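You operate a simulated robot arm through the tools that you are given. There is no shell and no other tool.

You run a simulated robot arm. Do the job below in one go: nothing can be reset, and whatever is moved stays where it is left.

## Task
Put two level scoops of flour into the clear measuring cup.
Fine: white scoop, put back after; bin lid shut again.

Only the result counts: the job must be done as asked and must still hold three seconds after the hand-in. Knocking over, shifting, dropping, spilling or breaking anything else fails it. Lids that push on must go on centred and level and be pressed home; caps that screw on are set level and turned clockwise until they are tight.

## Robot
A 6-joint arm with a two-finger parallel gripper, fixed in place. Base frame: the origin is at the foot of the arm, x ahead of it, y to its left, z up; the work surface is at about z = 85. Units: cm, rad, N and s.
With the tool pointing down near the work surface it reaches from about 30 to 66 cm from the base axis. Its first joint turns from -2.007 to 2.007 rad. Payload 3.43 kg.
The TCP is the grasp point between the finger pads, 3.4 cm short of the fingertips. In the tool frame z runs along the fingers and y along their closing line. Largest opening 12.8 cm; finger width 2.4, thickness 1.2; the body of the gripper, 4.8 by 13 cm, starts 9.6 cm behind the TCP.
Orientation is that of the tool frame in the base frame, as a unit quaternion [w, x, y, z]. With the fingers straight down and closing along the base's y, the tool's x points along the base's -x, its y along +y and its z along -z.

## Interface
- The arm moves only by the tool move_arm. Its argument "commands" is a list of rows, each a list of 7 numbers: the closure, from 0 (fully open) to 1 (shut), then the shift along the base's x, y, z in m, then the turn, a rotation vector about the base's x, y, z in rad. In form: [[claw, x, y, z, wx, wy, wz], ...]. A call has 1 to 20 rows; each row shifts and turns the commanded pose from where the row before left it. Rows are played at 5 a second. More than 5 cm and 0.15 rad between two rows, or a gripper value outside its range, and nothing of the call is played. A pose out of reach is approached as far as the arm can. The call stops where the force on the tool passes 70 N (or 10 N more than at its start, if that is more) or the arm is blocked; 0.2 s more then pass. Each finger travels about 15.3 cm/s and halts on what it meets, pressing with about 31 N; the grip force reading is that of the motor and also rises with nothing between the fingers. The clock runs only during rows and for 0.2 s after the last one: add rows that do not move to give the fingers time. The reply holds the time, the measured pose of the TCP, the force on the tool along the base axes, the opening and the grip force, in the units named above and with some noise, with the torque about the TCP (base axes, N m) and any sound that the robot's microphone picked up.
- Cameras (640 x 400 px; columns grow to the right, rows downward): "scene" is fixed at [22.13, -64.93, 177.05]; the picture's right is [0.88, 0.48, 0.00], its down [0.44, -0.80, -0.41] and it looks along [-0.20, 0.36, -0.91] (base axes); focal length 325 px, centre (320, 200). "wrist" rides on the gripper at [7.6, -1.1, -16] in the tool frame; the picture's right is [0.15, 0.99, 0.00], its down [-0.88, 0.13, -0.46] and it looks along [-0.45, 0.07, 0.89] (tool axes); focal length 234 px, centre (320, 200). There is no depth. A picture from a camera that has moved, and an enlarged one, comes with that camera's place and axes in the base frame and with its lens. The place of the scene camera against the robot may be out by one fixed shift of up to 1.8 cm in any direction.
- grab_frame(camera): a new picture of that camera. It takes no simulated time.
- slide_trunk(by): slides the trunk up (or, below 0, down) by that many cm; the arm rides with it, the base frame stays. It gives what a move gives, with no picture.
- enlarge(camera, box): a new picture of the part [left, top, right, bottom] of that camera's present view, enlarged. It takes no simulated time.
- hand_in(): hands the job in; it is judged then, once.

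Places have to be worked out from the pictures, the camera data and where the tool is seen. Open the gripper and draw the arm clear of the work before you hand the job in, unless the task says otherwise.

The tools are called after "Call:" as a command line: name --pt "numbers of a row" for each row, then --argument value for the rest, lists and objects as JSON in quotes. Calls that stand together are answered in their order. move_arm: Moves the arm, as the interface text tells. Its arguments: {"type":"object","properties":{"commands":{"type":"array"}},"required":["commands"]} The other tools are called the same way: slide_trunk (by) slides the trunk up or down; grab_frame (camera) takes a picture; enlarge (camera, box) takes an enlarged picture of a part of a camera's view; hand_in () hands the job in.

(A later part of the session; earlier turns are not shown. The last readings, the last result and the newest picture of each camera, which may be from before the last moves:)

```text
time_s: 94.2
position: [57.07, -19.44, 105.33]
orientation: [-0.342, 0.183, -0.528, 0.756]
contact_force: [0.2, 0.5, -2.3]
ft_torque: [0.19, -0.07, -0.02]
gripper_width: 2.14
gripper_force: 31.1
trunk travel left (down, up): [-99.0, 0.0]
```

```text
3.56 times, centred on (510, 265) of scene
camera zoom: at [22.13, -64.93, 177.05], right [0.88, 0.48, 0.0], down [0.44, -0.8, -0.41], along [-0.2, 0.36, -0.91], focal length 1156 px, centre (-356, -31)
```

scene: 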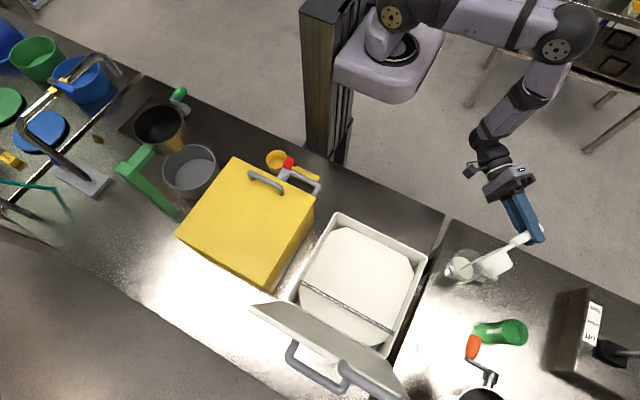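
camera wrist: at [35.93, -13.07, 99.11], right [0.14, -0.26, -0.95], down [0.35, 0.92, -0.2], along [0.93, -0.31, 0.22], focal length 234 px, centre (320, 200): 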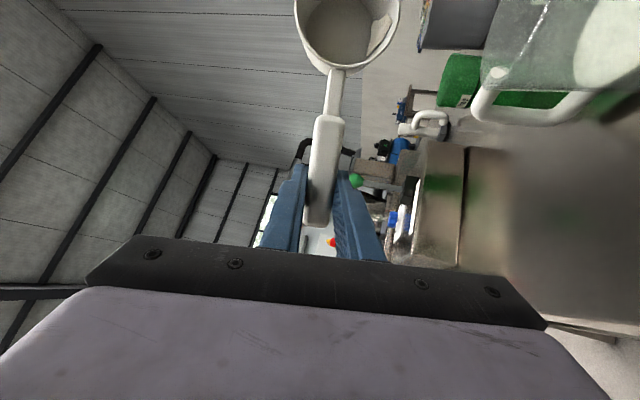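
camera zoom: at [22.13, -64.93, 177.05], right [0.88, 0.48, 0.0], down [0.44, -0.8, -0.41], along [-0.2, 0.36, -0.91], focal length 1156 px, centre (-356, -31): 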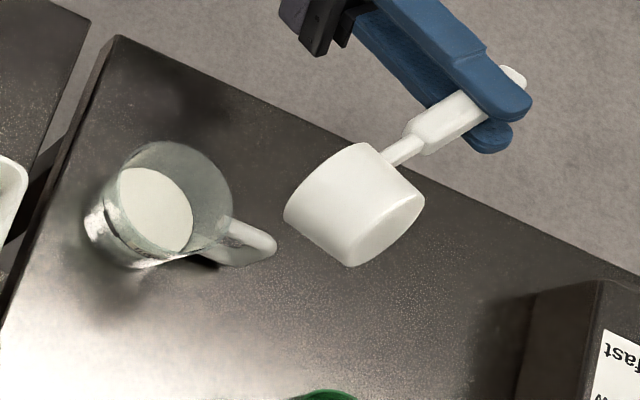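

Tracking is back and no flour shows on the table. The roll is exactly 113° about the handle axis, so I'll unroll fully to level while rising and moving back toward the bin.

Call:
move_arm --pt "1 0 0 0.0045 0.0712 0.1108 0" --pt "1 0 0 0.0045 0.0712 0.1108 0" --pt "1 -0.003 0 0.0045 0.0712 0.1108 0" --pt "1 -0.005 -0.001 0.0045 0.0712 0.1108 0" --pt "1 -0.005 -0.002 0.0045 0.0712 0.1108 0" --pt "1 -0.005 -0.002 0.0045 0.0712 0.1108 0" --pt "1 -0.005 -0.002 0.0045 0.0712 0.1108 0" --pt "1 -0.005 -0.002 0.0045 0.0712 0.1108 0" --pt "1 -0.005 -0.002 0.0045 0.0712 0.1108 0" --pt "1 -0.005 -0.002 0.0045 0.0712 0.1108 0" --pt "1 -0.005 -0.002 0.0045 0.0712 0.1108 0" --pt "1 -0.005 -0.002 0.0045 0.0712 0.1108 0" --pt "1 -0.005 -0.002 0.0045 0.0712 0.1108 0" --pt "1 -0.005 -0.002 0.0045 0.0712 0.1108 0" --pt "1 -0.005 -0.002 0.0045 0.0716 0.111 0" --pt "1 0 0 0 0 0 0"

Call:
grab_frame --camera "scene"

Call:
enlarge --camera "scene" --box '[420, 210, 600, 320]'

Call:
grab_frame --camera "wrist"

```text
time_s: 97.6
position: [50.72, -21.67, 112.03]
orientation: [-0.099, -0.475, 0.873, -0.048]
contact_force: [-0.4, -0.6, -2.4]
ft_torque: [0.13, -0.12, -0.02]
gripper_width: 2.14
gripper_force: 30.9
trunk travel left (down, up): [-99.0, 0.0]
```

```text
taken
```

scene: 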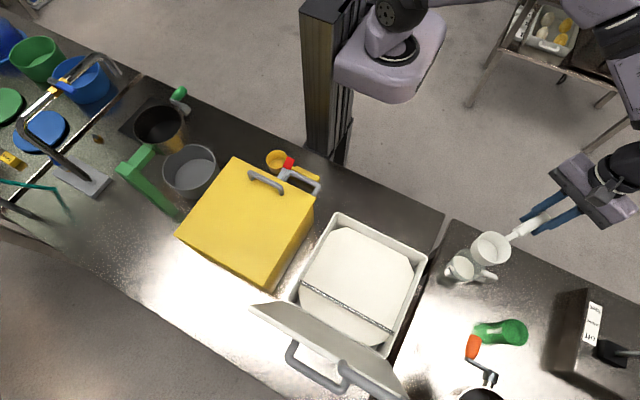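

```text
3.56 times, centred on (510, 265) of scene
camera zoom: at [22.13, -64.93, 177.05], right [0.88, 0.48, 0.0], down [0.44, -0.8, -0.41], along [-0.2, 0.36, -0.91], focal length 1156 px, centre (-356, -31)
```

zoom: 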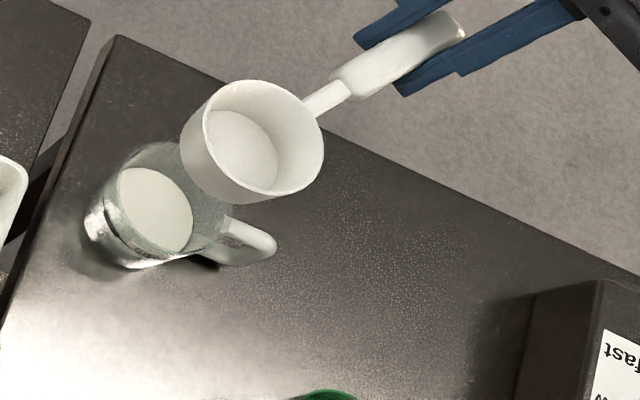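

```text
taken
camera wrist: at [49.68, -25.71, 129.28], right [-0.91, 0.42, 0.04], down [0.41, 0.88, 0.25], along [0.07, 0.25, -0.97], focal length 234 px, centre (320, 200)
```

wrist: 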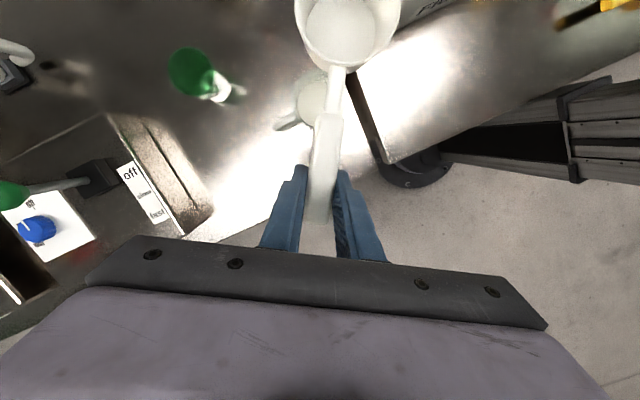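

The scoop is empty and level, there are no spills, and one level scoop is in the cup. Now the second: back over the bin, holding the scoop diagonally this time so nothing touches the walls, then pitch nose-down.

Call:
move_arm --pt "1 -0.0265 -0.0231 0 0 0 -0.033" --pt "1 -0.0265 -0.0231 0 0 0 -0.033" --pt "1 -0.0265 -0.0231 0 0 0 -0.033" --pt "1 -0.0265 -0.0231 0 0 0 -0.033" --pt "1 -0.0265 -0.0231 0 0 0 -0.033" --pt "1 -0.0265 -0.0231 0 0 0 -0.033" --pt "1 -0.0265 -0.0231 0 0 0 -0.033" --pt "1 -0.0265 -0.0231 -0.01 0 0 -0.034" --pt "1 0 0 -0.01 0.078 -0.0867 0" --pt "1 0 0 0 0.078 -0.0867 0" --pt "1 0 0 0 0.078 -0.0867 0" --pt "1 0 0 0 0 0 0"

Call:
grab_frame --camera "scene"

Call:
grab_frame --camera "wrist"

```text
time_s: 100.2
position: [29.5, -40.33, 110.03]
orientation: [0.059, -0.358, 0.931, 0.026]
contact_force: [0.1, 0.0, -1.8]
ft_torque: [0.13, -0.09, 0.01]
gripper_width: 2.14
gripper_force: 31.4
trunk travel left (down, up): [-99.0, 0.0]
```

```text
taken
```

scene: 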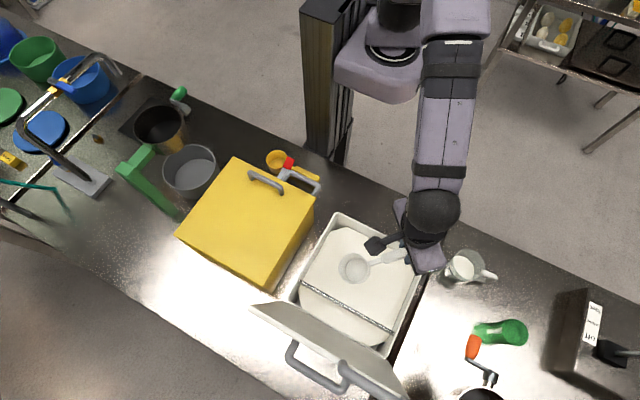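

```text
taken
camera wrist: at [23.19, -47.56, 124.93], right [-0.77, 0.64, -0.01], down [0.52, 0.64, 0.57], along [0.37, 0.43, -0.82], focal length 234 px, centre (320, 200)
```

wrist: 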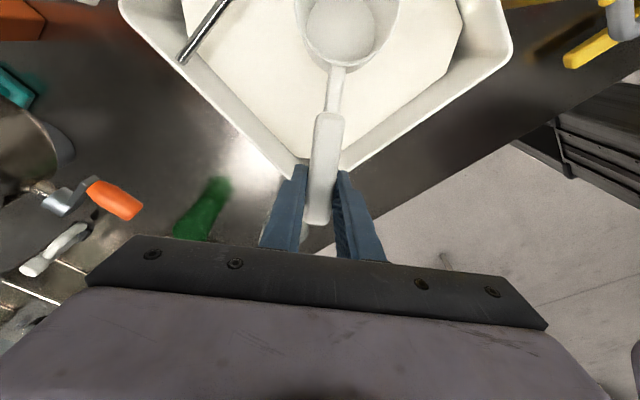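

Clearances look good in both views. I'll lower the pitched scoop into the flour step by step, watching the force.

Call:
move_arm --pt "1 -0.005 -0.005 -0.03 0 0 0" --pt "1 0 0 -0.03 0 0 0" --pt "1 0 0 -0.03 0 0 0" --pt "1 0 0 -0.01 0 0 0" --pt "1 0 0 0 0 0 0"

Call:
move_arm --pt "1 0 0 -0.012 0 0 0" --pt "1 0 0 -0.011 0 0 0" --pt "1 0 0 0 0 0 0"

Call:
grab_frame --camera "wrist"

```text
time_s: 101.4
position: [28.86, -40.65, 99.99]
orientation: [0.059, -0.358, 0.931, 0.026]
contact_force: [-0.6, -0.4, -1.2]
ft_torque: [0.16, -0.1, -0.04]
gripper_width: 2.14
gripper_force: 30.6
trunk travel left (down, up): [-99.0, 0.0]
```

```text
time_s: 102.2
position: [29.03, -40.73, 97.75]
orientation: [0.06, -0.359, 0.931, 0.026]
contact_force: [0.4, 0.4, -2.9]
ft_torque: [0.12, -0.17, 0.03]
gripper_width: 2.14
gripper_force: 30.6
trunk travel left (down, up): [-99.0, 0.0]
```

```text
taken
camera wrist: at [22.8, -47.97, 112.63], right [-0.77, 0.64, -0.01], down [0.52, 0.64, 0.57], along [0.37, 0.43, -0.82], focal length 234 px, centre (320, 200)
```

wrist: 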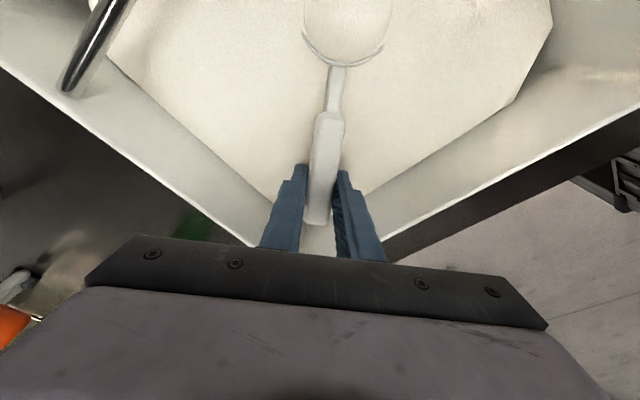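

No contact, and the cup is filling, with the near rim just at the surface. I'll go 1 cm deeper, sweep forward 2 cm, then level the scoop while still inside the bin.

Call:
move_arm --pt "1 0 0 -0.008 0 0 0" --pt "1 -0.007 -0.006 0 0 0 0" --pt "1 -0.007 -0.006 0 0 0 0" --pt "1 0 0 0 0 0 0"

Call:
move_arm --pt "1 0 0 0.003 -0.078 0.0867 0" --pt "1 0 0 0.003 -0.078 0.0867 0" --pt "1 0 0 0.003 -0.078 0.0867 0" --pt "1 0 0 0 0 0 0"

Call:
enlarge --camera "scene" --box '[310, 230, 410, 330]'

Call:
enlarge --camera "wrist" --box '[230, 0, 430, 130]'

```text
time_s: 103.2
position: [27.49, -41.97, 96.84]
orientation: [0.059, -0.359, 0.931, 0.026]
contact_force: [-0.2, -0.1, -2.9]
ft_torque: [0.14, -0.15, 0.0]
gripper_width: 2.14
gripper_force: 31.3
trunk travel left (down, up): [-99.0, 0.0]
```

```text
time_s: 104.2
position: [27.46, -41.94, 97.73]
orientation: [-0.104, -0.356, 0.928, -0.036]
contact_force: [0.0, 0.1, -2.3]
ft_torque: [0.18, -0.14, -0.01]
gripper_width: 2.15
gripper_force: 31.0
trunk travel left (down, up): [-99.0, 0.0]
```

```text
4.00 times, centred on (360, 280) of scene
camera zoom: at [22.13, -64.93, 177.05], right [0.88, 0.48, 0.0], down [0.44, -0.8, -0.41], along [-0.2, 0.36, -0.91], focal length 1300 px, centre (160, -120)
```

zoom: 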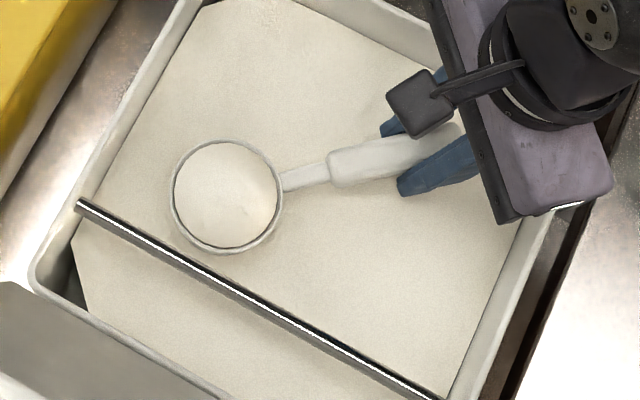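

```text
3.08 times, centred on (330, 65) of wrist
camera zoom: at [25.45, -45.43, 115.09], right [-0.77, 0.64, 0.04], down [0.63, 0.74, 0.25], along [0.13, 0.22, -0.97], focal length 720 px, centre (289, 615)
```

zoom: 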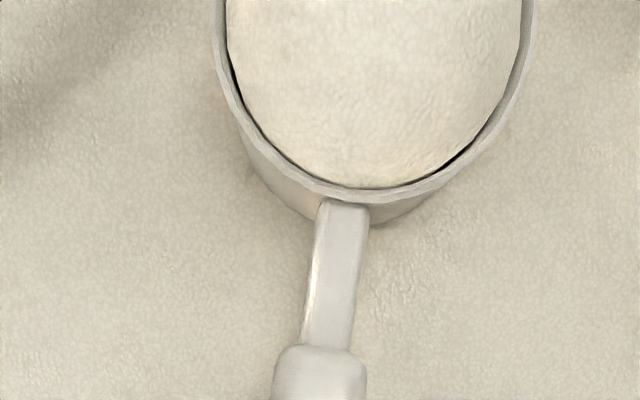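

The scoop is heaped again. I'll swing it back to point straight under the bar at a height just below contact, reversing the exit move I used before.

Call:
move_arm --pt "1 -0.005 0.001 0 0 0 0.12" --pt "1 -0.006 0.001 0 0 0 0.12" --pt "1 -0.006 0.001 0 0 0 0.12" --pt "1 -0.006 0.001 0 0 0 0.12" --pt "1 -0.006 0.001 0 0 0 0.12" --pt "1 -0.006 0.001 0 0 0 0.12" --pt "1 -0.005 0.001 0 0 0 0.12" --pt "1 0 0 0 0 0 0"

Call:
enlarge --camera "scene" --box '[330, 270, 400, 330]'

Call:
enlarge --camera "wrist" --box '[220, 0, 440, 130]'

```text
time_s: 106.0
position: [23.62, -41.39, 97.79]
orientation: [0.08, 0.705, -0.701, 0.075]
contact_force: [-0.2, 0.0, -2.8]
ft_torque: [0.26, -0.01, 0.0]
gripper_width: 2.15
gripper_force: 30.6
trunk travel left (down, up): [-99.0, 0.0]
```

```text
6.67 times, centred on (365, 300) of scene
camera zoom: at [22.13, -64.93, 177.05], right [0.88, 0.48, 0.0], down [0.44, -0.8, -0.41], along [-0.2, 0.36, -0.91], focal length 2167 px, centre (20, -467)
```

zoom: 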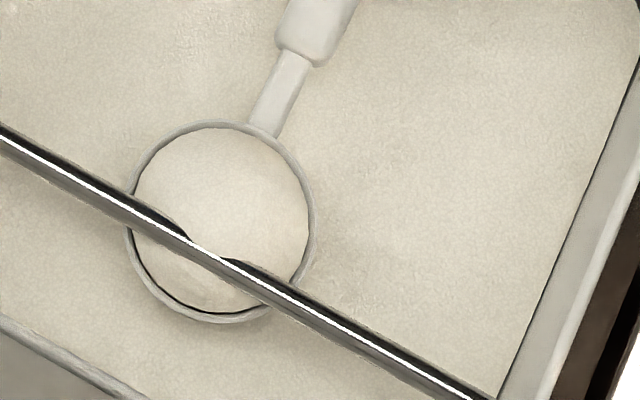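

```text
2.91 times, centred on (330, 65) of wrist
camera zoom: at [24.87, -45.12, 115.13], right [-0.99, -0.15, 0.04], down [-0.13, 0.96, 0.25], along [-0.07, 0.24, -0.97], focal length 681 px, centre (291, 593)
```

zoom: 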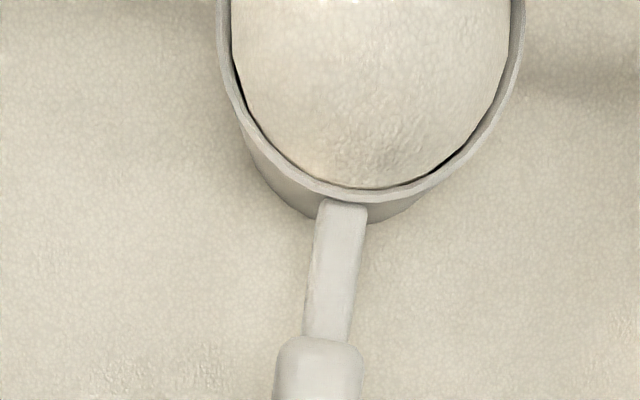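

The scoop is under the bar with the dome poking up beside it. I'll raise in small steps to find light contact with the rim.

Call:
move_arm --pt "1 0 0 0.003 0 0 0" --pt "1 0 0 0.002 0 0 0" --pt "1 0 0 0 0 0 0"

Call:
move_arm --pt "1 0 0 0.001 0 0 0" --pt "1 0 0 0 0 0 0"

Call:
move_arm --pt "1 0 0 0.001 0 0 0" --pt "1 0 0 0 0 0 0"

```text
time_s: 106.8
position: [23.57, -41.28, 98.36]
orientation: [0.081, 0.704, -0.701, 0.077]
contact_force: [-0.5, 0.0, -1.6]
ft_torque: [0.26, 0.01, 0.0]
gripper_width: 2.13
gripper_force: 31.1
trunk travel left (down, up): [-99.0, 0.0]
```

```text
time_s: 107.4
position: [23.62, -41.34, 98.43]
orientation: [0.08, 0.704, -0.701, 0.076]
contact_force: [0.1, 0.6, -2.1]
ft_torque: [0.26, 0.0, -0.01]
gripper_width: 2.13
gripper_force: 31.6
trunk travel left (down, up): [-99.0, 0.0]
```

```text
time_s: 108.0
position: [23.64, -41.34, 98.52]
orientation: [0.081, 0.704, -0.701, 0.076]
contact_force: [1.1, 0.3, -2.5]
ft_torque: [0.27, 0.02, -0.01]
gripper_width: 2.12
gripper_force: 31.1
trunk travel left (down, up): [-99.0, 0.0]
```

Call:
move_arm --pt "1 0 0 0.001 0 0 0" --pt "1 0 0 0 0 0 0"

Call:
move_arm --pt "1 0 0 0.001 0 0 0" --pt "1 0 0 0 0 0 0"

Call:
enlarge --camera "scene" --box '[330, 270, 400, 330]'

```text
time_s: 108.6
position: [23.57, -41.21, 98.61]
orientation: [0.08, 0.704, -0.701, 0.075]
contact_force: [-0.5, -1.0, -3.7]
ft_torque: [0.42, 0.0, -0.04]
gripper_width: 2.15
gripper_force: 31.6
trunk travel left (down, up): [-99.0, 0.0]
```

```text
time_s: 109.2
position: [23.49, -41.22, 98.71]
orientation: [0.08, 0.704, -0.702, 0.074]
contact_force: [0.9, 0.3, -6.9]
ft_torque: [0.98, -0.16, 0.14]
gripper_width: 2.15
gripper_force: 31.5
trunk travel left (down, up): [-99.0, 0.0]
```

```text
6.67 times, centred on (365, 300) of scene
camera zoom: at [22.13, -64.93, 177.05], right [0.88, 0.48, 0.0], down [0.44, -0.8, -0.41], along [-0.2, 0.36, -0.91], focal length 2167 px, centre (20, -467)
```

zoom: 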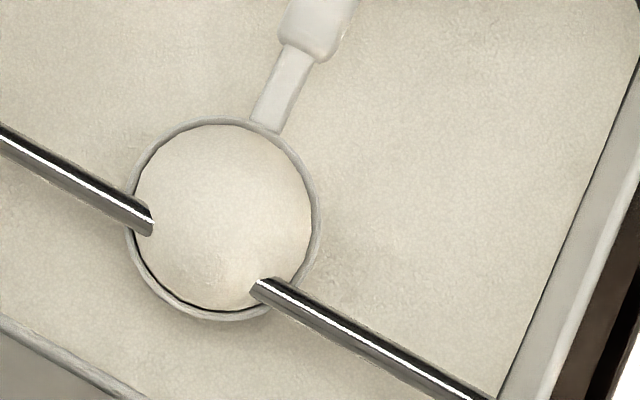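

It's at the same contact state as before. I'll ease off 1 mm and scrape toward the back wall, the motion that levelled the first scoop.

Call:
move_arm --pt "1 0 0 -0.001 0 0 0" --pt "1 0 0 0 0 0 0" --pt "1 0 -0.005 0 0 0 0" --pt "1 0 -0.005 0 0 0 0" --pt "1 0 -0.005 0 0 0 0" --pt "1 0 -0.005 0 0 0 0" --pt "1 0 -0.005 0 0 0 0" --pt "1 0 -0.002 0 0 0 0" --pt "1 0 0 0 0 0 0"

Call:
enlarge --camera "scene" --box '[330, 270, 400, 330]'

Call:
enlarge --camera "wrist" --box '[220, 0, 440, 130]'

```text
time_s: 111.2
position: [23.61, -44.06, 98.66]
orientation: [0.081, 0.705, -0.701, 0.076]
contact_force: [-0.2, -0.8, -3.2]
ft_torque: [0.26, -0.02, -0.04]
gripper_width: 2.13
gripper_force: 30.8
trunk travel left (down, up): [-99.0, 0.0]
```

```text
6.67 times, centred on (365, 300) of scene
camera zoom: at [22.13, -64.93, 177.05], right [0.88, 0.48, 0.0], down [0.44, -0.8, -0.41], along [-0.2, 0.36, -0.91], focal length 2167 px, centre (20, -467)
```

zoom: 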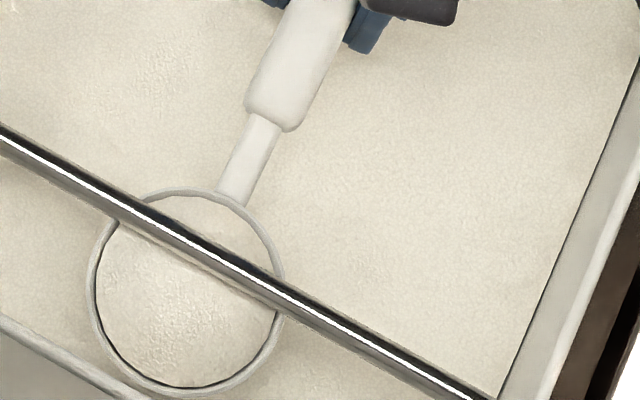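

```text
2.91 times, centred on (330, 65) of wrist
camera zoom: at [24.9, -47.85, 115.92], right [-0.99, -0.15, 0.04], down [-0.13, 0.96, 0.25], along [-0.07, 0.24, -0.97], focal length 681 px, centre (291, 593)
```

zoom: 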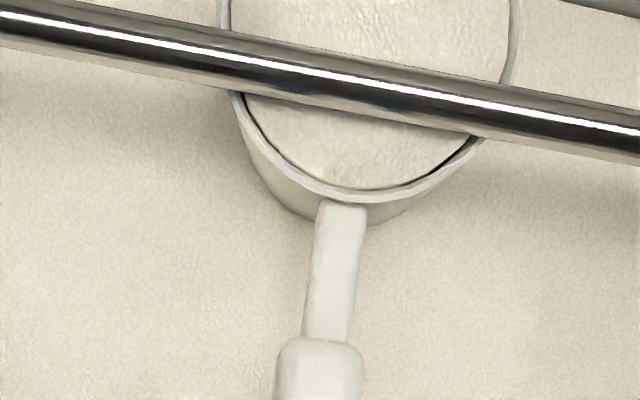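

It's levelled, with the bar clear across the mouth. I'll drop 4 mm, swing out from under the bar as before, and lift slowly.

Call:
move_arm --pt "1 0 0 -0.004 0 0 0" --pt "1 0 0.003 0 0 0 0" --pt "1 0.005 0.003 0 0 0 -0.12" --pt "1 0.006 0.003 0 0 0 -0.12" --pt "1 0.006 0.003 0 0 0 -0.12" --pt "1 0.006 0.003 0 0 0 -0.12" --pt "1 0.006 0.003 0 0 0 -0.12" --pt "1 0.006 0.003 0 0 0 -0.12" --pt "1 0.005 0.003 0 0 0 -0.12" --pt "1 0 0 0 0 0 0" --pt "1 0 0 0.005 0 0 0" --pt "1 0 0 0.01 0 0 0" --pt "1 0 0 0.015 0 0 0" --pt "1 0 0 0.02 0 0 0" --pt "1 0 0 0.02 0 0 0" --pt "1 0 0 0.02 0 0 0" --pt "1 0 0 0.02 0 0 0" --pt "1 0 0 0.01 0 0 0" --pt "1 0 0 0 0 0 0"

Call:
enlarge --camera "scene" --box '[300, 220, 400, 320]'

Call:
enlarge --camera "wrist" --box '[230, 0, 430, 130]'

```text
time_s: 115.2
position: [27.67, -41.52, 110.33]
orientation: [-0.104, -0.357, 0.928, -0.036]
contact_force: [-0.4, 0.2, -2.5]
ft_torque: [0.19, -0.19, -0.03]
gripper_width: 2.17
gripper_force: 30.8
trunk travel left (down, up): [-99.0, 0.0]
```

```text
4.00 times, centred on (350, 270) of scene
camera zoom: at [22.13, -64.93, 177.05], right [0.88, 0.48, 0.0], down [0.44, -0.8, -0.41], along [-0.2, 0.36, -0.91], focal length 1300 px, centre (200, -80)
```

zoom: 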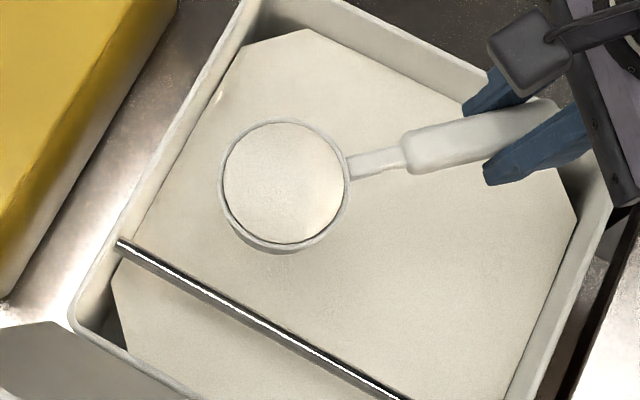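

```text
3.08 times, centred on (330, 65) of wrist
camera zoom: at [25.63, -44.99, 127.54], right [-0.77, 0.64, 0.04], down [0.63, 0.74, 0.25], along [0.13, 0.22, -0.97], focal length 720 px, centre (289, 615)
```

zoom: 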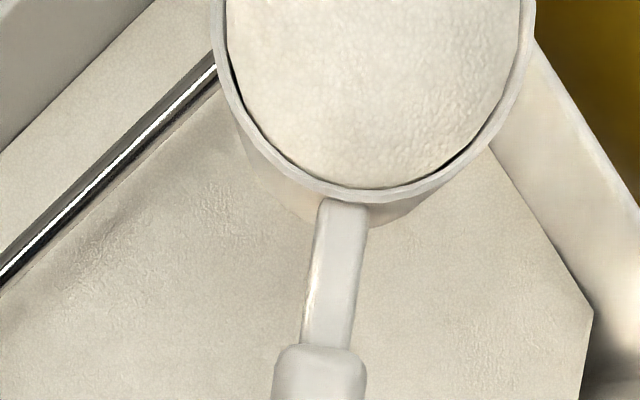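

The second scoop is level and lifted. Before carrying it over, I'll inspect the measuring cup and the table around it for any stray flour.

Call:
enlarge --camera "scene" --box '[430, 230, 510, 300]'

Call:
enlarge --camera "scene" --box '[480, 220, 580, 310]'

```text
5.71 times, centred on (470, 265) of scene
camera zoom: at [22.13, -64.93, 177.05], right [0.88, 0.48, 0.0], down [0.44, -0.8, -0.41], along [-0.2, 0.36, -0.91], focal length 1857 px, centre (-537, -171)
```

zoom: 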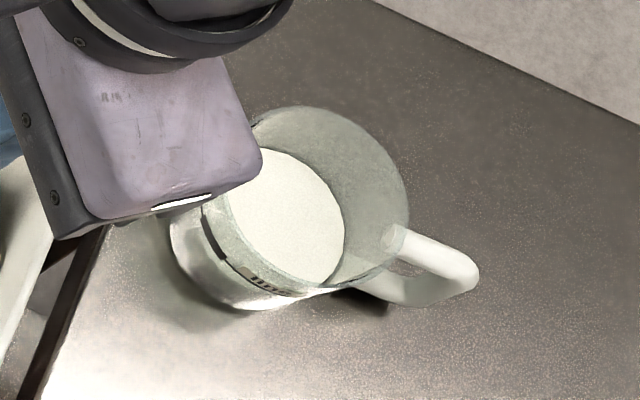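

```text
4.44 times, centred on (530, 265) of scene
camera zoom: at [22.13, -64.93, 177.05], right [0.88, 0.48, 0.0], down [0.44, -0.8, -0.41], along [-0.2, 0.36, -0.91], focal length 1444 px, centre (-613, -89)
```

zoom: 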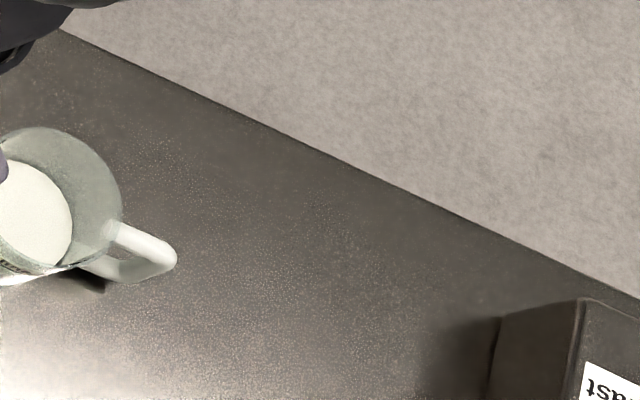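

No stray flour anywhere. I'll carry the second scoop over the measuring cup along the same smooth path and with the same pouring orientation as before.

Call:
move_arm --pt "1 0.008 0.007 0 0 0 0.01" --pt "1 0.014 0.012 0 0 0 0.02" --pt "1 0.0215 0.018 0 0 0 0.02" --pt "1 0.0215 0.018 0 0 0 0.02" --pt "1 0.0215 0.018 0 0 0 0.02" --pt "1 0.0215 0.018 0 0 0 0.02" --pt "1 0.0215 0.018 0 0 0 0.02" --pt "1 0.0215 0.018 0 0 0 0.02" --pt "1 0.0215 0.018 0 0 0 0.02" --pt "1 0.0215 0.018 0 0 0 0.02" --pt "1 0.0215 0.018 0 0 0 0.02" --pt "1 0.0215 0.018 0 0 0 0.02" --pt "1 0.014 0.012 0 0 0 0.02" --pt "1 0.009 0.006 0 0 0 0.015" --pt "1 0 0 -0.01 0 0 0" --pt "1 0 0 -0.02 0 0 0" --pt "1 0 0 -0.02 0 0 0" --pt "1 0 0 -0.02 0 0 0" --pt "1 0 0 0 0 0 0"

Call:
enlarge --camera "scene" --box '[420, 210, 560, 310]'

Call:
enlarge --camera "wrist" --box '[240, 0, 420, 150]'

```text
time_s: 119.2
position: [53.53, -19.82, 103.24]
orientation: [-0.099, -0.477, 0.872, -0.05]
contact_force: [0.3, -0.5, -2.1]
ft_torque: [0.23, -0.12, -0.03]
gripper_width: 2.12
gripper_force: 31.1
trunk travel left (down, up): [-99.0, 0.0]
```

```text
4.00 times, centred on (490, 260) of scene
camera zoom: at [22.13, -64.93, 177.05], right [0.88, 0.48, 0.0], down [0.44, -0.8, -0.41], along [-0.2, 0.36, -0.91], focal length 1300 px, centre (-360, -40)
```

zoom: 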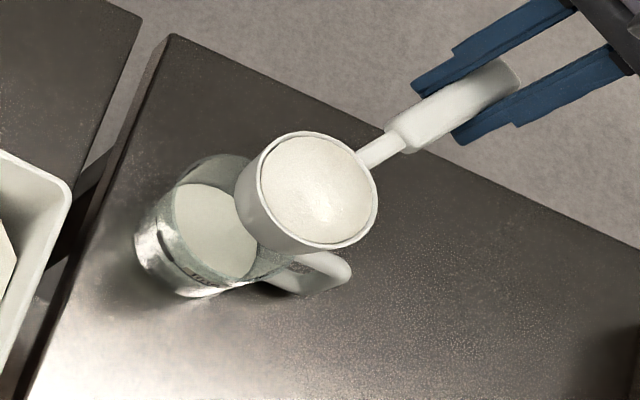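

```text
2.67 times, centred on (330, 75) of wrist
camera zoom: at [52.5, -23.81, 120.45], right [-0.91, 0.41, 0.04], down [0.41, 0.88, 0.25], along [0.07, 0.24, -0.97], focal length 624 px, centre (293, 533)
```

zoom: 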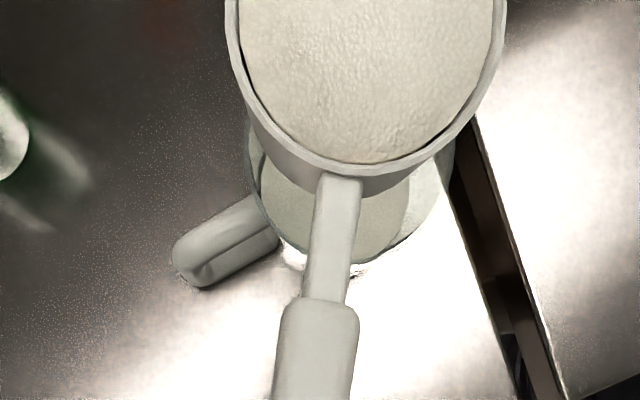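

The placement almost matches the first pour. I'll nudge +4 mm in x and begin the same slow roll.

Call:
move_arm --pt "1 0.004 0.001 0 0 0 0" --pt "1 0 0 0 -0.0703 -0.1093 0" --pt "1 0 0 0 -0.0703 -0.1093 0" --pt "1 0 0 0 -0.0703 -0.1093 0" --pt "1 0 0 0 -0.0541 -0.0841 0" --pt "1 0 0 0 -0.0541 -0.0841 0" --pt "1 0 0 0 0 0 0"

Call:
enlarge --camera "scene" --box '[420, 210, 560, 310]'

```text
time_s: 120.8
position: [53.94, -19.83, 103.21]
orientation: [0.044, -0.429, 0.85, -0.302]
contact_force: [0.2, 0.7, -2.6]
ft_torque: [0.22, -0.13, 0.0]
gripper_width: 2.14
gripper_force: 30.9
trunk travel left (down, up): [-99.0, 0.0]
```

```text
4.00 times, centred on (490, 260) of scene
camera zoom: at [22.13, -64.93, 177.05], right [0.88, 0.48, 0.0], down [0.44, -0.8, -0.41], along [-0.2, 0.36, -0.91], focal length 1300 px, centre (-360, -40)
```

zoom: 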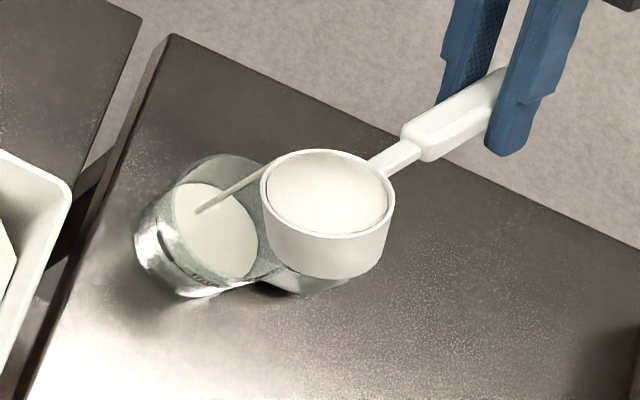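

The stream has started and lands inside the cup. I'll continue the slow roll.

Call:
move_arm --pt "1 0 0 0 0 0 0" --pt "1 0 0 0 -0.0541 -0.0841 0" --pt "1 0 0 0 0 0 0" --pt "1 0 0 0 -0.0541 -0.0841 0" --pt "1 0 0 0 0 0 0" --pt "1 0 0 0 -0.0541 -0.0841 0" --pt "1 0 0 0 0 0 0" --pt "1 0 0 0 -0.0541 -0.0841 0" --pt "1 0 0 0 0 0 0" --pt "1 0 0 0 -0.0541 -0.0841 0" --pt "1 0 0 0 0 0 0"

Call:
enlarge --camera "scene" --box '[420, 210, 560, 310]'

```text
time_s: 123.2
position: [53.98, -19.7, 103.33]
orientation: [0.163, -0.358, 0.774, -0.496]
contact_force: [-0.6, -0.2, -1.7]
ft_torque: [0.24, -0.11, -0.01]
gripper_width: 2.17
gripper_force: 31.1
trunk travel left (down, up): [-99.0, 0.0]
```

```text
4.00 times, centred on (490, 260) of scene
camera zoom: at [22.13, -64.93, 177.05], right [0.88, 0.48, 0.0], down [0.44, -0.8, -0.41], along [-0.2, 0.36, -0.91], focal length 1300 px, centre (-360, -40)
```

zoom: 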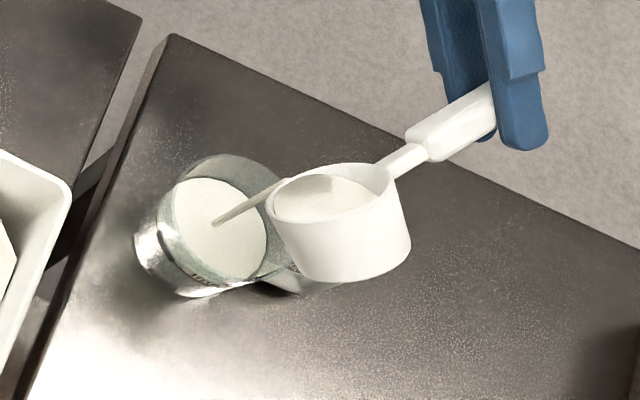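

The pour is landing near the centre. I'll continue to about 90° with the same small shifts as before.

Call:
move_arm --pt "1 0 0 0 0 0 0" --pt "1 0 0 0 -0.0541 -0.0841 0" --pt "1 0 0 0 0 0 0" --pt "1 0 0 0 -0.0541 -0.0841 0" --pt "1 -0.002 0.001 0 0 0 0" --pt "1 -0.002 0.001 0 -0.0541 -0.0841 0" --pt "1 0 0 0 0 0 0" --pt "1 -0.002 0.001 0 -0.0541 -0.0841 0" --pt "1 0 0 0 0 0 0" --pt "1 -0.002 0.001 0 -0.0541 -0.0841 0" --pt "1 0 0 0 0 0 0"

Call:
enlarge --camera "scene" --box '[420, 210, 560, 310]'

```text
time_s: 125.6
position: [53.14, -19.41, 103.37]
orientation: [-0.271, 0.265, -0.65, 0.658]
contact_force: [0.1, -0.2, -1.3]
ft_torque: [0.2, -0.08, 0.06]
gripper_width: 2.12
gripper_force: 31.2
trunk travel left (down, up): [-99.0, 0.0]
```

```text
4.00 times, centred on (490, 260) of scene
camera zoom: at [22.13, -64.93, 177.05], right [0.88, 0.48, 0.0], down [0.44, -0.8, -0.41], along [-0.2, 0.36, -0.91], focal length 1300 px, centre (-360, -40)
```

zoom: 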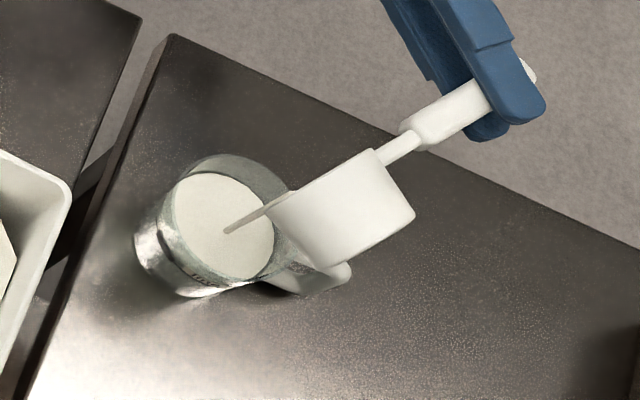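

It's nearly done, with the stream still central. I'll keep rolling in place up to about 113°, which I know is reachable.

Call:
move_arm --pt "1 0 0 0 -0.0541 -0.0841 0" --pt "1 0 0 0 0 0 0" --pt "1 0 0 0 -0.0541 -0.0841 0" --pt "1 0 0 0 0 0 0" --pt "1 0 0 0 -0.0541 -0.0841 0" --pt "1 0 0 0 0 0 0" --pt "1 0 0 0 0 0 0"

Call:
enlarge --camera "scene" --box '[420, 210, 560, 310]'

Call:
enlarge --camera "wrist" --box '[270, 0, 430, 100]'

```text
time_s: 127.2
position: [53.26, -19.48, 103.29]
orientation: [-0.328, 0.201, -0.556, 0.736]
contact_force: [0.6, -1.2, -1.9]
ft_torque: [0.19, -0.04, 0.02]
gripper_width: 2.15
gripper_force: 30.5
trunk travel left (down, up): [-99.0, 0.0]
```

```text
4.00 times, centred on (490, 260) of scene
camera zoom: at [22.13, -64.93, 177.05], right [0.88, 0.48, 0.0], down [0.44, -0.8, -0.41], along [-0.2, 0.36, -0.91], focal length 1300 px, centre (-360, -40)
```

zoom: 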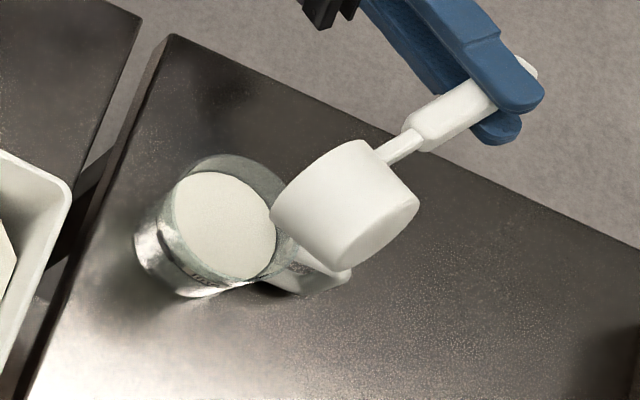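

```text
4.00 times, centred on (350, 50) of wrist
camera zoom: at [37.05, -13.57, 99.04], right [0.15, -0.27, -0.95], down [0.35, 0.91, -0.2], along [0.92, -0.3, 0.23], focal length 937 px, centre (200, 800)
```

zoom: 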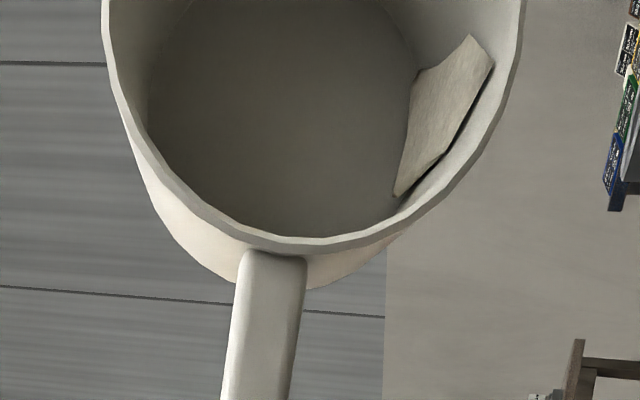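

The same small wedge is left as last time. I'll roll one more small step in place and hold.

Call:
move_arm --pt "1 0 0 0 -0.027 -0.042 0" --pt "1 0 0 0 -0.027 -0.042 0" --pt "1 0 0 0 0 0 0" --pt "1 0 0 0 0 0 0"

Call:
enlarge --camera "wrist" --box '[270, 0, 430, 100]'

Call:
enlarge --camera "scene" --box '[420, 210, 560, 310]'

```text
time_s: 128.2
position: [53.13, -19.32, 103.23]
orientation: [-0.345, 0.179, -0.521, 0.759]
contact_force: [-0.5, -0.8, -1.7]
ft_torque: [0.22, -0.04, 0.02]
gripper_width: 2.12
gripper_force: 30.9
trunk travel left (down, up): [-99.0, 0.0]
```

```text
4.00 times, centred on (350, 50) of wrist
camera zoom: at [37.45, -13.78, 97.41], right [0.23, -0.32, -0.92], down [0.37, 0.9, -0.22], along [0.9, -0.29, 0.33], focal length 937 px, centre (200, 800)
```

zoom: 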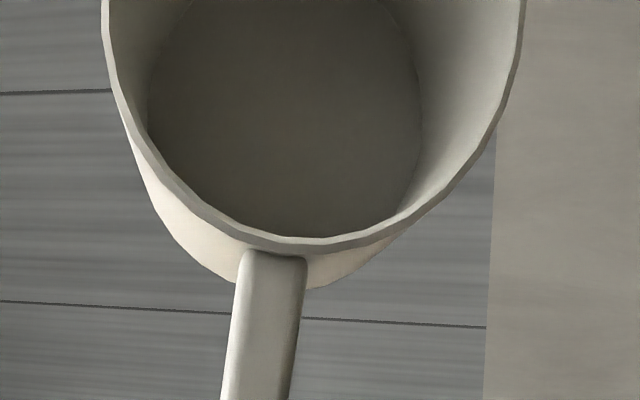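

```text
4.00 times, centred on (490, 260) of scene
camera zoom: at [22.13, -64.93, 177.05], right [0.88, 0.48, 0.0], down [0.44, -0.8, -0.41], along [-0.2, 0.36, -0.91], focal length 1300 px, centre (-360, -40)
```

zoom: 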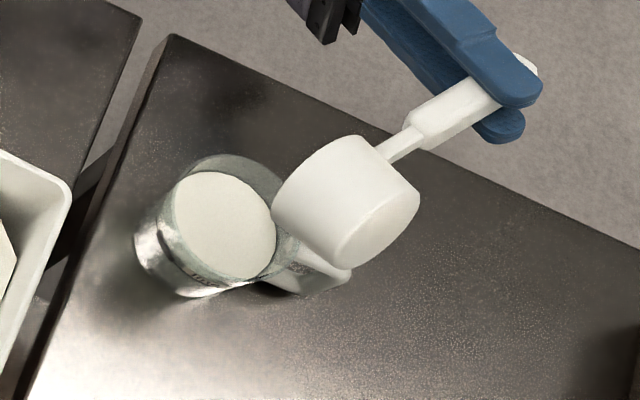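

The scoop is now empty, and the last bit went straight into the cup, where the level is clearly higher. I'll unroll to level while rising and move back toward the scoop's resting place.

Call:
move_arm --pt "1 0 0 0.004 0.0719 0.1117 0" --pt "1 0 0 0.004 0.0719 0.1117 0" --pt "1 0 0 0.005 0.0719 0.1117 0" --pt "1 0 0 0.005 0.0719 0.1117 0" --pt "1 0 0 0.005 0.0719 0.1117 0" --pt "1 0 0 0.005 0.0719 0.1117 0" --pt "1 0 0 0.005 0.0719 0.1117 0" --pt "1 0 0 0.005 0.0719 0.1117 0" --pt "1 0 0 0.005 0.0719 0.1117 0" --pt "1 0 0 0.005 0.0719 0.1117 0" --pt "1 0 0 0.005 0.0719 0.1117 0" --pt "1 0 0 0.005 0.0719 0.1117 0" --pt "1 0 0 0.005 0.0719 0.1117 0" --pt "1 0 0 0.005 0.0719 0.1117 0" --pt "1 0 0 0.005 0.0719 0.1117 0" --pt "1 0 0 0 0 0 0"

Call:
grab_frame --camera "scene"

Call:
grab_frame --camera "wrist"

```text
time_s: 131.6
position: [53.04, -19.33, 110.67]
orientation: [-0.099, -0.477, 0.872, -0.048]
contact_force: [0.9, -0.1, -1.7]
ft_torque: [0.14, -0.13, 0.01]
gripper_width: 2.16
gripper_force: 31.2
trunk travel left (down, up): [-99.0, 0.0]
```

```text
taken
```

scene: 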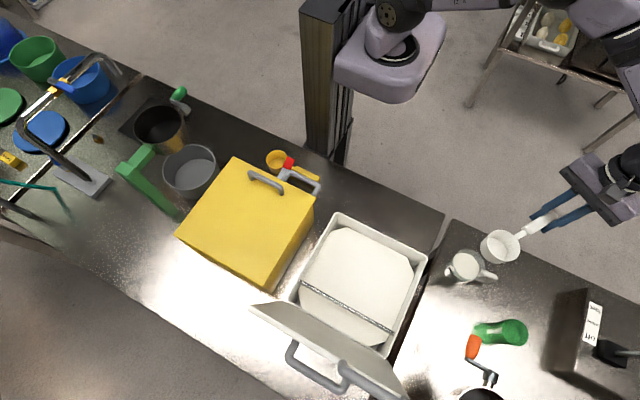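

```text
taken
camera wrist: at [52.08, -23.24, 127.87], right [-0.91, 0.41, 0.04], down [0.41, 0.88, 0.25], along [0.07, 0.25, -0.97], focal length 234 px, centre (320, 200)
```

wrist: 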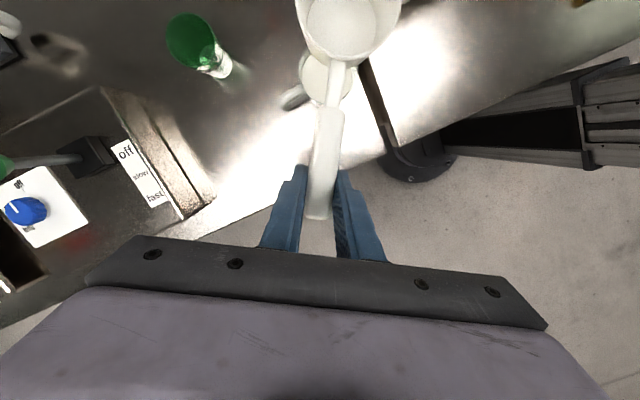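

The scoop is level and empty. I'll carry it back and turn it to its original direction, handle toward +x, staying high until it's over its spot.

Call:
move_arm --pt "1 -0.0307 -0.0069 0 0 0 -0.1" --pt "1 -0.0307 -0.0069 0 0 0 -0.1" --pt "1 -0.0307 -0.0069 0 0 0 -0.1" --pt "1 -0.0307 -0.0069 0 0 0 -0.1" --pt "1 -0.0307 -0.0069 0 0 0 -0.1" --pt "1 -0.0307 -0.0069 0 0 0 -0.1" --pt "1 -0.0307 -0.0069 0 0 0 -0.1" --pt "1 -0.0307 -0.0069 0 0 0 -0.1" --pt "1 0 0 0 0 0 -0.1" --pt "1 0 0 0 0 0 -0.098" --pt "1 0 0 -0.02 0 0 0" --pt "1 0 0 -0.02 0 0 0" --pt "1 0 0 0 0 0 0"

Call:
grab_frame --camera "scene"

Call:
enlarge --camera "scene" --box '[330, 160, 450, 240]'

Call:
grab_frame --camera "wrist"

```text
time_s: 134.4
position: [28.72, -24.92, 106.58]
orientation: [-0.111, 0.0, 0.994, 0.004]
contact_force: [-0.2, 0.9, -1.6]
ft_torque: [-0.03, -0.18, -0.01]
gripper_width: 2.13
gripper_force: 31.3
trunk travel left (down, up): [-99.0, 0.0]
```

```text
taken
```

scene: 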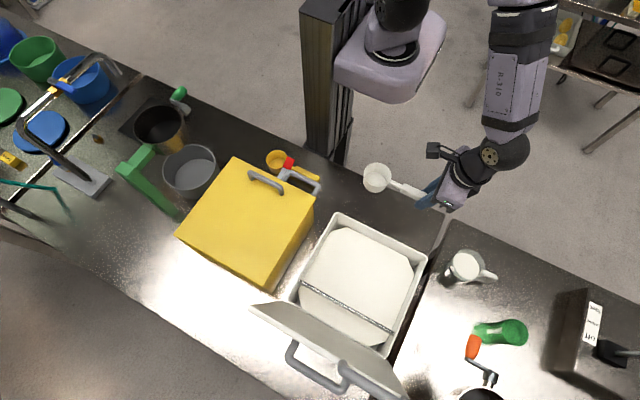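

```text
5.00 times, centred on (390, 200) of scene
camera zoom: at [22.13, -64.93, 177.05], right [0.88, 0.48, 0.0], down [0.44, -0.8, -0.41], along [-0.2, 0.36, -0.91], focal length 1625 px, centre (-30, 200)
```

zoom: 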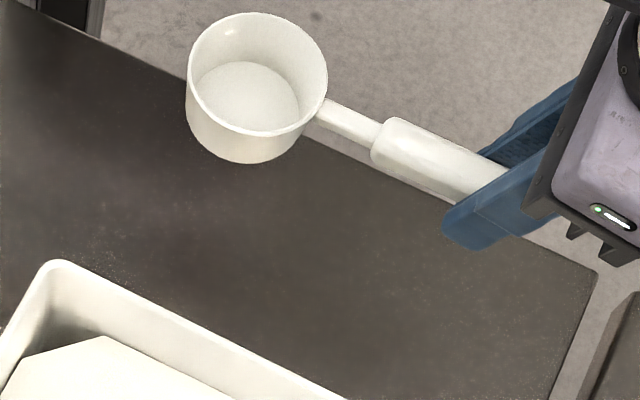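

```text
taken
camera wrist: at [24.85, -26.16, 123.83], right [-0.14, 0.99, 0.04], down [0.96, 0.13, 0.25], along [0.24, 0.08, -0.97], focal length 234 px, centre (320, 200)
```

wrist: 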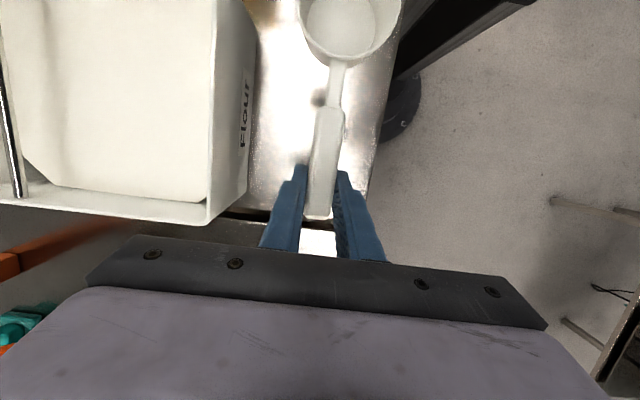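

It's over the original spot. I'll lower to about 2 cm above the table, then go down in small steps until the cup touches.

Call:
move_arm --pt "1 -0.001 0.001 -0.03 0 0 0" --pt "1 -0.001 0 -0.04 0 0 0" --pt "1 0 0 -0.04 0 0 0" --pt "1 0 0 -0.02 0 0 0" --pt "1 0 0 -0.01 0 0 0" --pt "1 0 0 0 0 0 0"

Call:
enlarge --camera "scene" --box '[330, 160, 450, 240]'

Call:
grab_frame --camera "wrist"

```text
time_s: 135.8
position: [28.43, -24.73, 92.43]
orientation: [-0.11, -0.001, 0.994, 0.005]
contact_force: [1.0, -0.2, -1.9]
ft_torque: [0.02, -0.2, 0.01]
gripper_width: 2.16
gripper_force: 30.7
trunk travel left (down, up): [-99.0, 0.0]
```

```text
5.00 times, centred on (390, 200) of scene
camera zoom: at [22.13, -64.93, 177.05], right [0.88, 0.48, 0.0], down [0.44, -0.8, -0.41], along [-0.2, 0.36, -0.91], focal length 1625 px, centre (-30, 200)
```

zoom: 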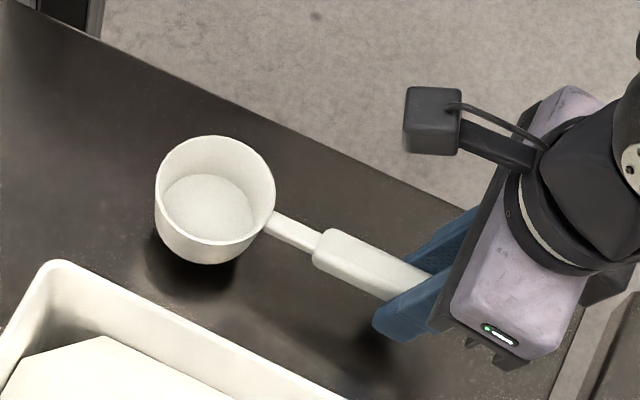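

```text
taken
camera wrist: at [24.63, -25.94, 109.73], right [-0.14, 0.99, 0.04], down [0.96, 0.13, 0.25], along [0.24, 0.08, -0.97], focal length 234 px, centre (320, 200)
```

wrist: 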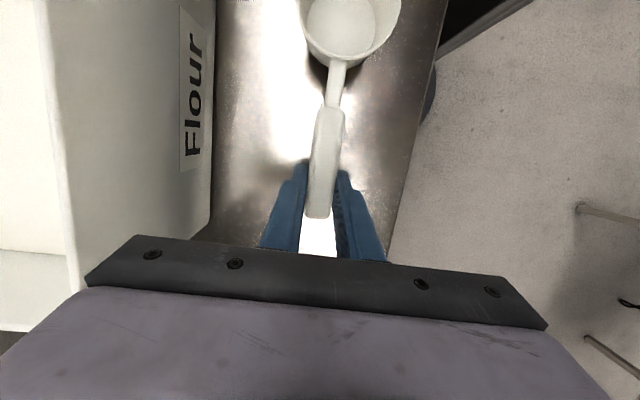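

The cup is still about 3 cm above its resting height. I'll keep lowering in small steps and watch force and torque for the touch-down.

Call:
move_arm --pt "1 0 0 -0.01 0 0 0" --pt "1 0 0 -0.01 0 0 0" --pt "1 0 0 0 0 0 0"

Call:
move_arm --pt "1 0 0 -0.003 0 0 0" --pt "1 0 0 -0.003 0 0 0" --pt "1 0 0 0 0 0 0"

Call:
move_arm --pt "1 0 0 -0.003 0 0 0" --pt "1 0 0 0 0 0 0"

Call:
enlarge --camera "scene" --box '[330, 160, 450, 240]'

```text
time_s: 136.6
position: [28.6, -24.7, 90.58]
orientation: [-0.111, -0.001, 0.994, 0.004]
contact_force: [-0.8, 0.1, -1.1]
ft_torque: [-0.01, -0.22, -0.02]
gripper_width: 2.15
gripper_force: 31.1
trunk travel left (down, up): [-99.0, 0.0]
```

```text
time_s: 137.4
position: [28.48, -24.71, 90.02]
orientation: [-0.11, -0.001, 0.994, 0.005]
contact_force: [-0.2, -0.1, -2.1]
ft_torque: [0.0, -0.18, 0.02]
gripper_width: 2.15
gripper_force: 30.4
trunk travel left (down, up): [-99.0, 0.0]
```

```text
time_s: 138.0
position: [28.52, -24.68, 89.73]
orientation: [-0.11, -0.001, 0.994, 0.004]
contact_force: [0.5, -0.1, -1.3]
ft_torque: [0.01, -0.22, -0.03]
gripper_width: 2.11
gripper_force: 31.1
trunk travel left (down, up): [-99.0, 0.0]
```

```text
5.00 times, centred on (390, 200) of scene
camera zoom: at [22.13, -64.93, 177.05], right [0.88, 0.48, 0.0], down [0.44, -0.8, -0.41], along [-0.2, 0.36, -0.91], focal length 1625 px, centre (-30, 200)
```

zoom: 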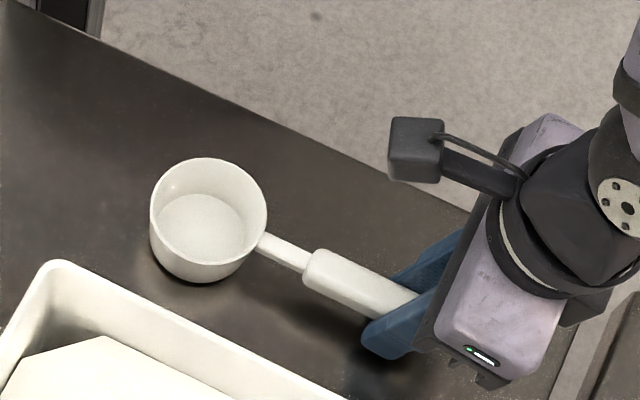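

The cup is nearly down: in the image it's within about 0.9 cm of its original rest position and already aligned with it. I'll continue in small steps.

Call:
move_arm --pt "1 0 0 -0.003 0 0 0" --pt "1 0 0 0 0 0 0"

Call:
move_arm --pt "1 0 0 -0.002 0 0 0" --pt "1 0 0 0 0 0 0"

Call:
move_arm --pt "1 0 0 -0.002 0 0 0" --pt "1 0 0 0 0 0 0"

```text
time_s: 138.6
position: [28.32, -24.65, 89.45]
orientation: [-0.111, -0.002, 0.994, 0.004]
contact_force: [1.6, 0.8, 9.6]
ft_torque: [-0.17, 0.9, 0.03]
gripper_width: 2.12
gripper_force: 30.9
trunk travel left (down, up): [-99.0, 0.0]
```

```text
time_s: 139.2
position: [28.44, -24.75, 89.18]
orientation: [-0.109, -0.001, 0.994, 0.005]
contact_force: [4.5, 1.0, 10.5]
ft_torque: [-0.02, 0.8, -0.07]
gripper_width: 2.14
gripper_force: 31.1
trunk travel left (down, up): [-99.0, 0.0]
```

```text
time_s: 139.8
position: [28.57, -24.68, 89.06]
orientation: [-0.11, -0.001, 0.994, 0.005]
contact_force: [5.1, -0.2, 11.0]
ft_torque: [-0.07, 0.8, 0.08]
gripper_width: 2.15
gripper_force: 31.3
trunk travel left (down, up): [-99.0, 0.0]
```

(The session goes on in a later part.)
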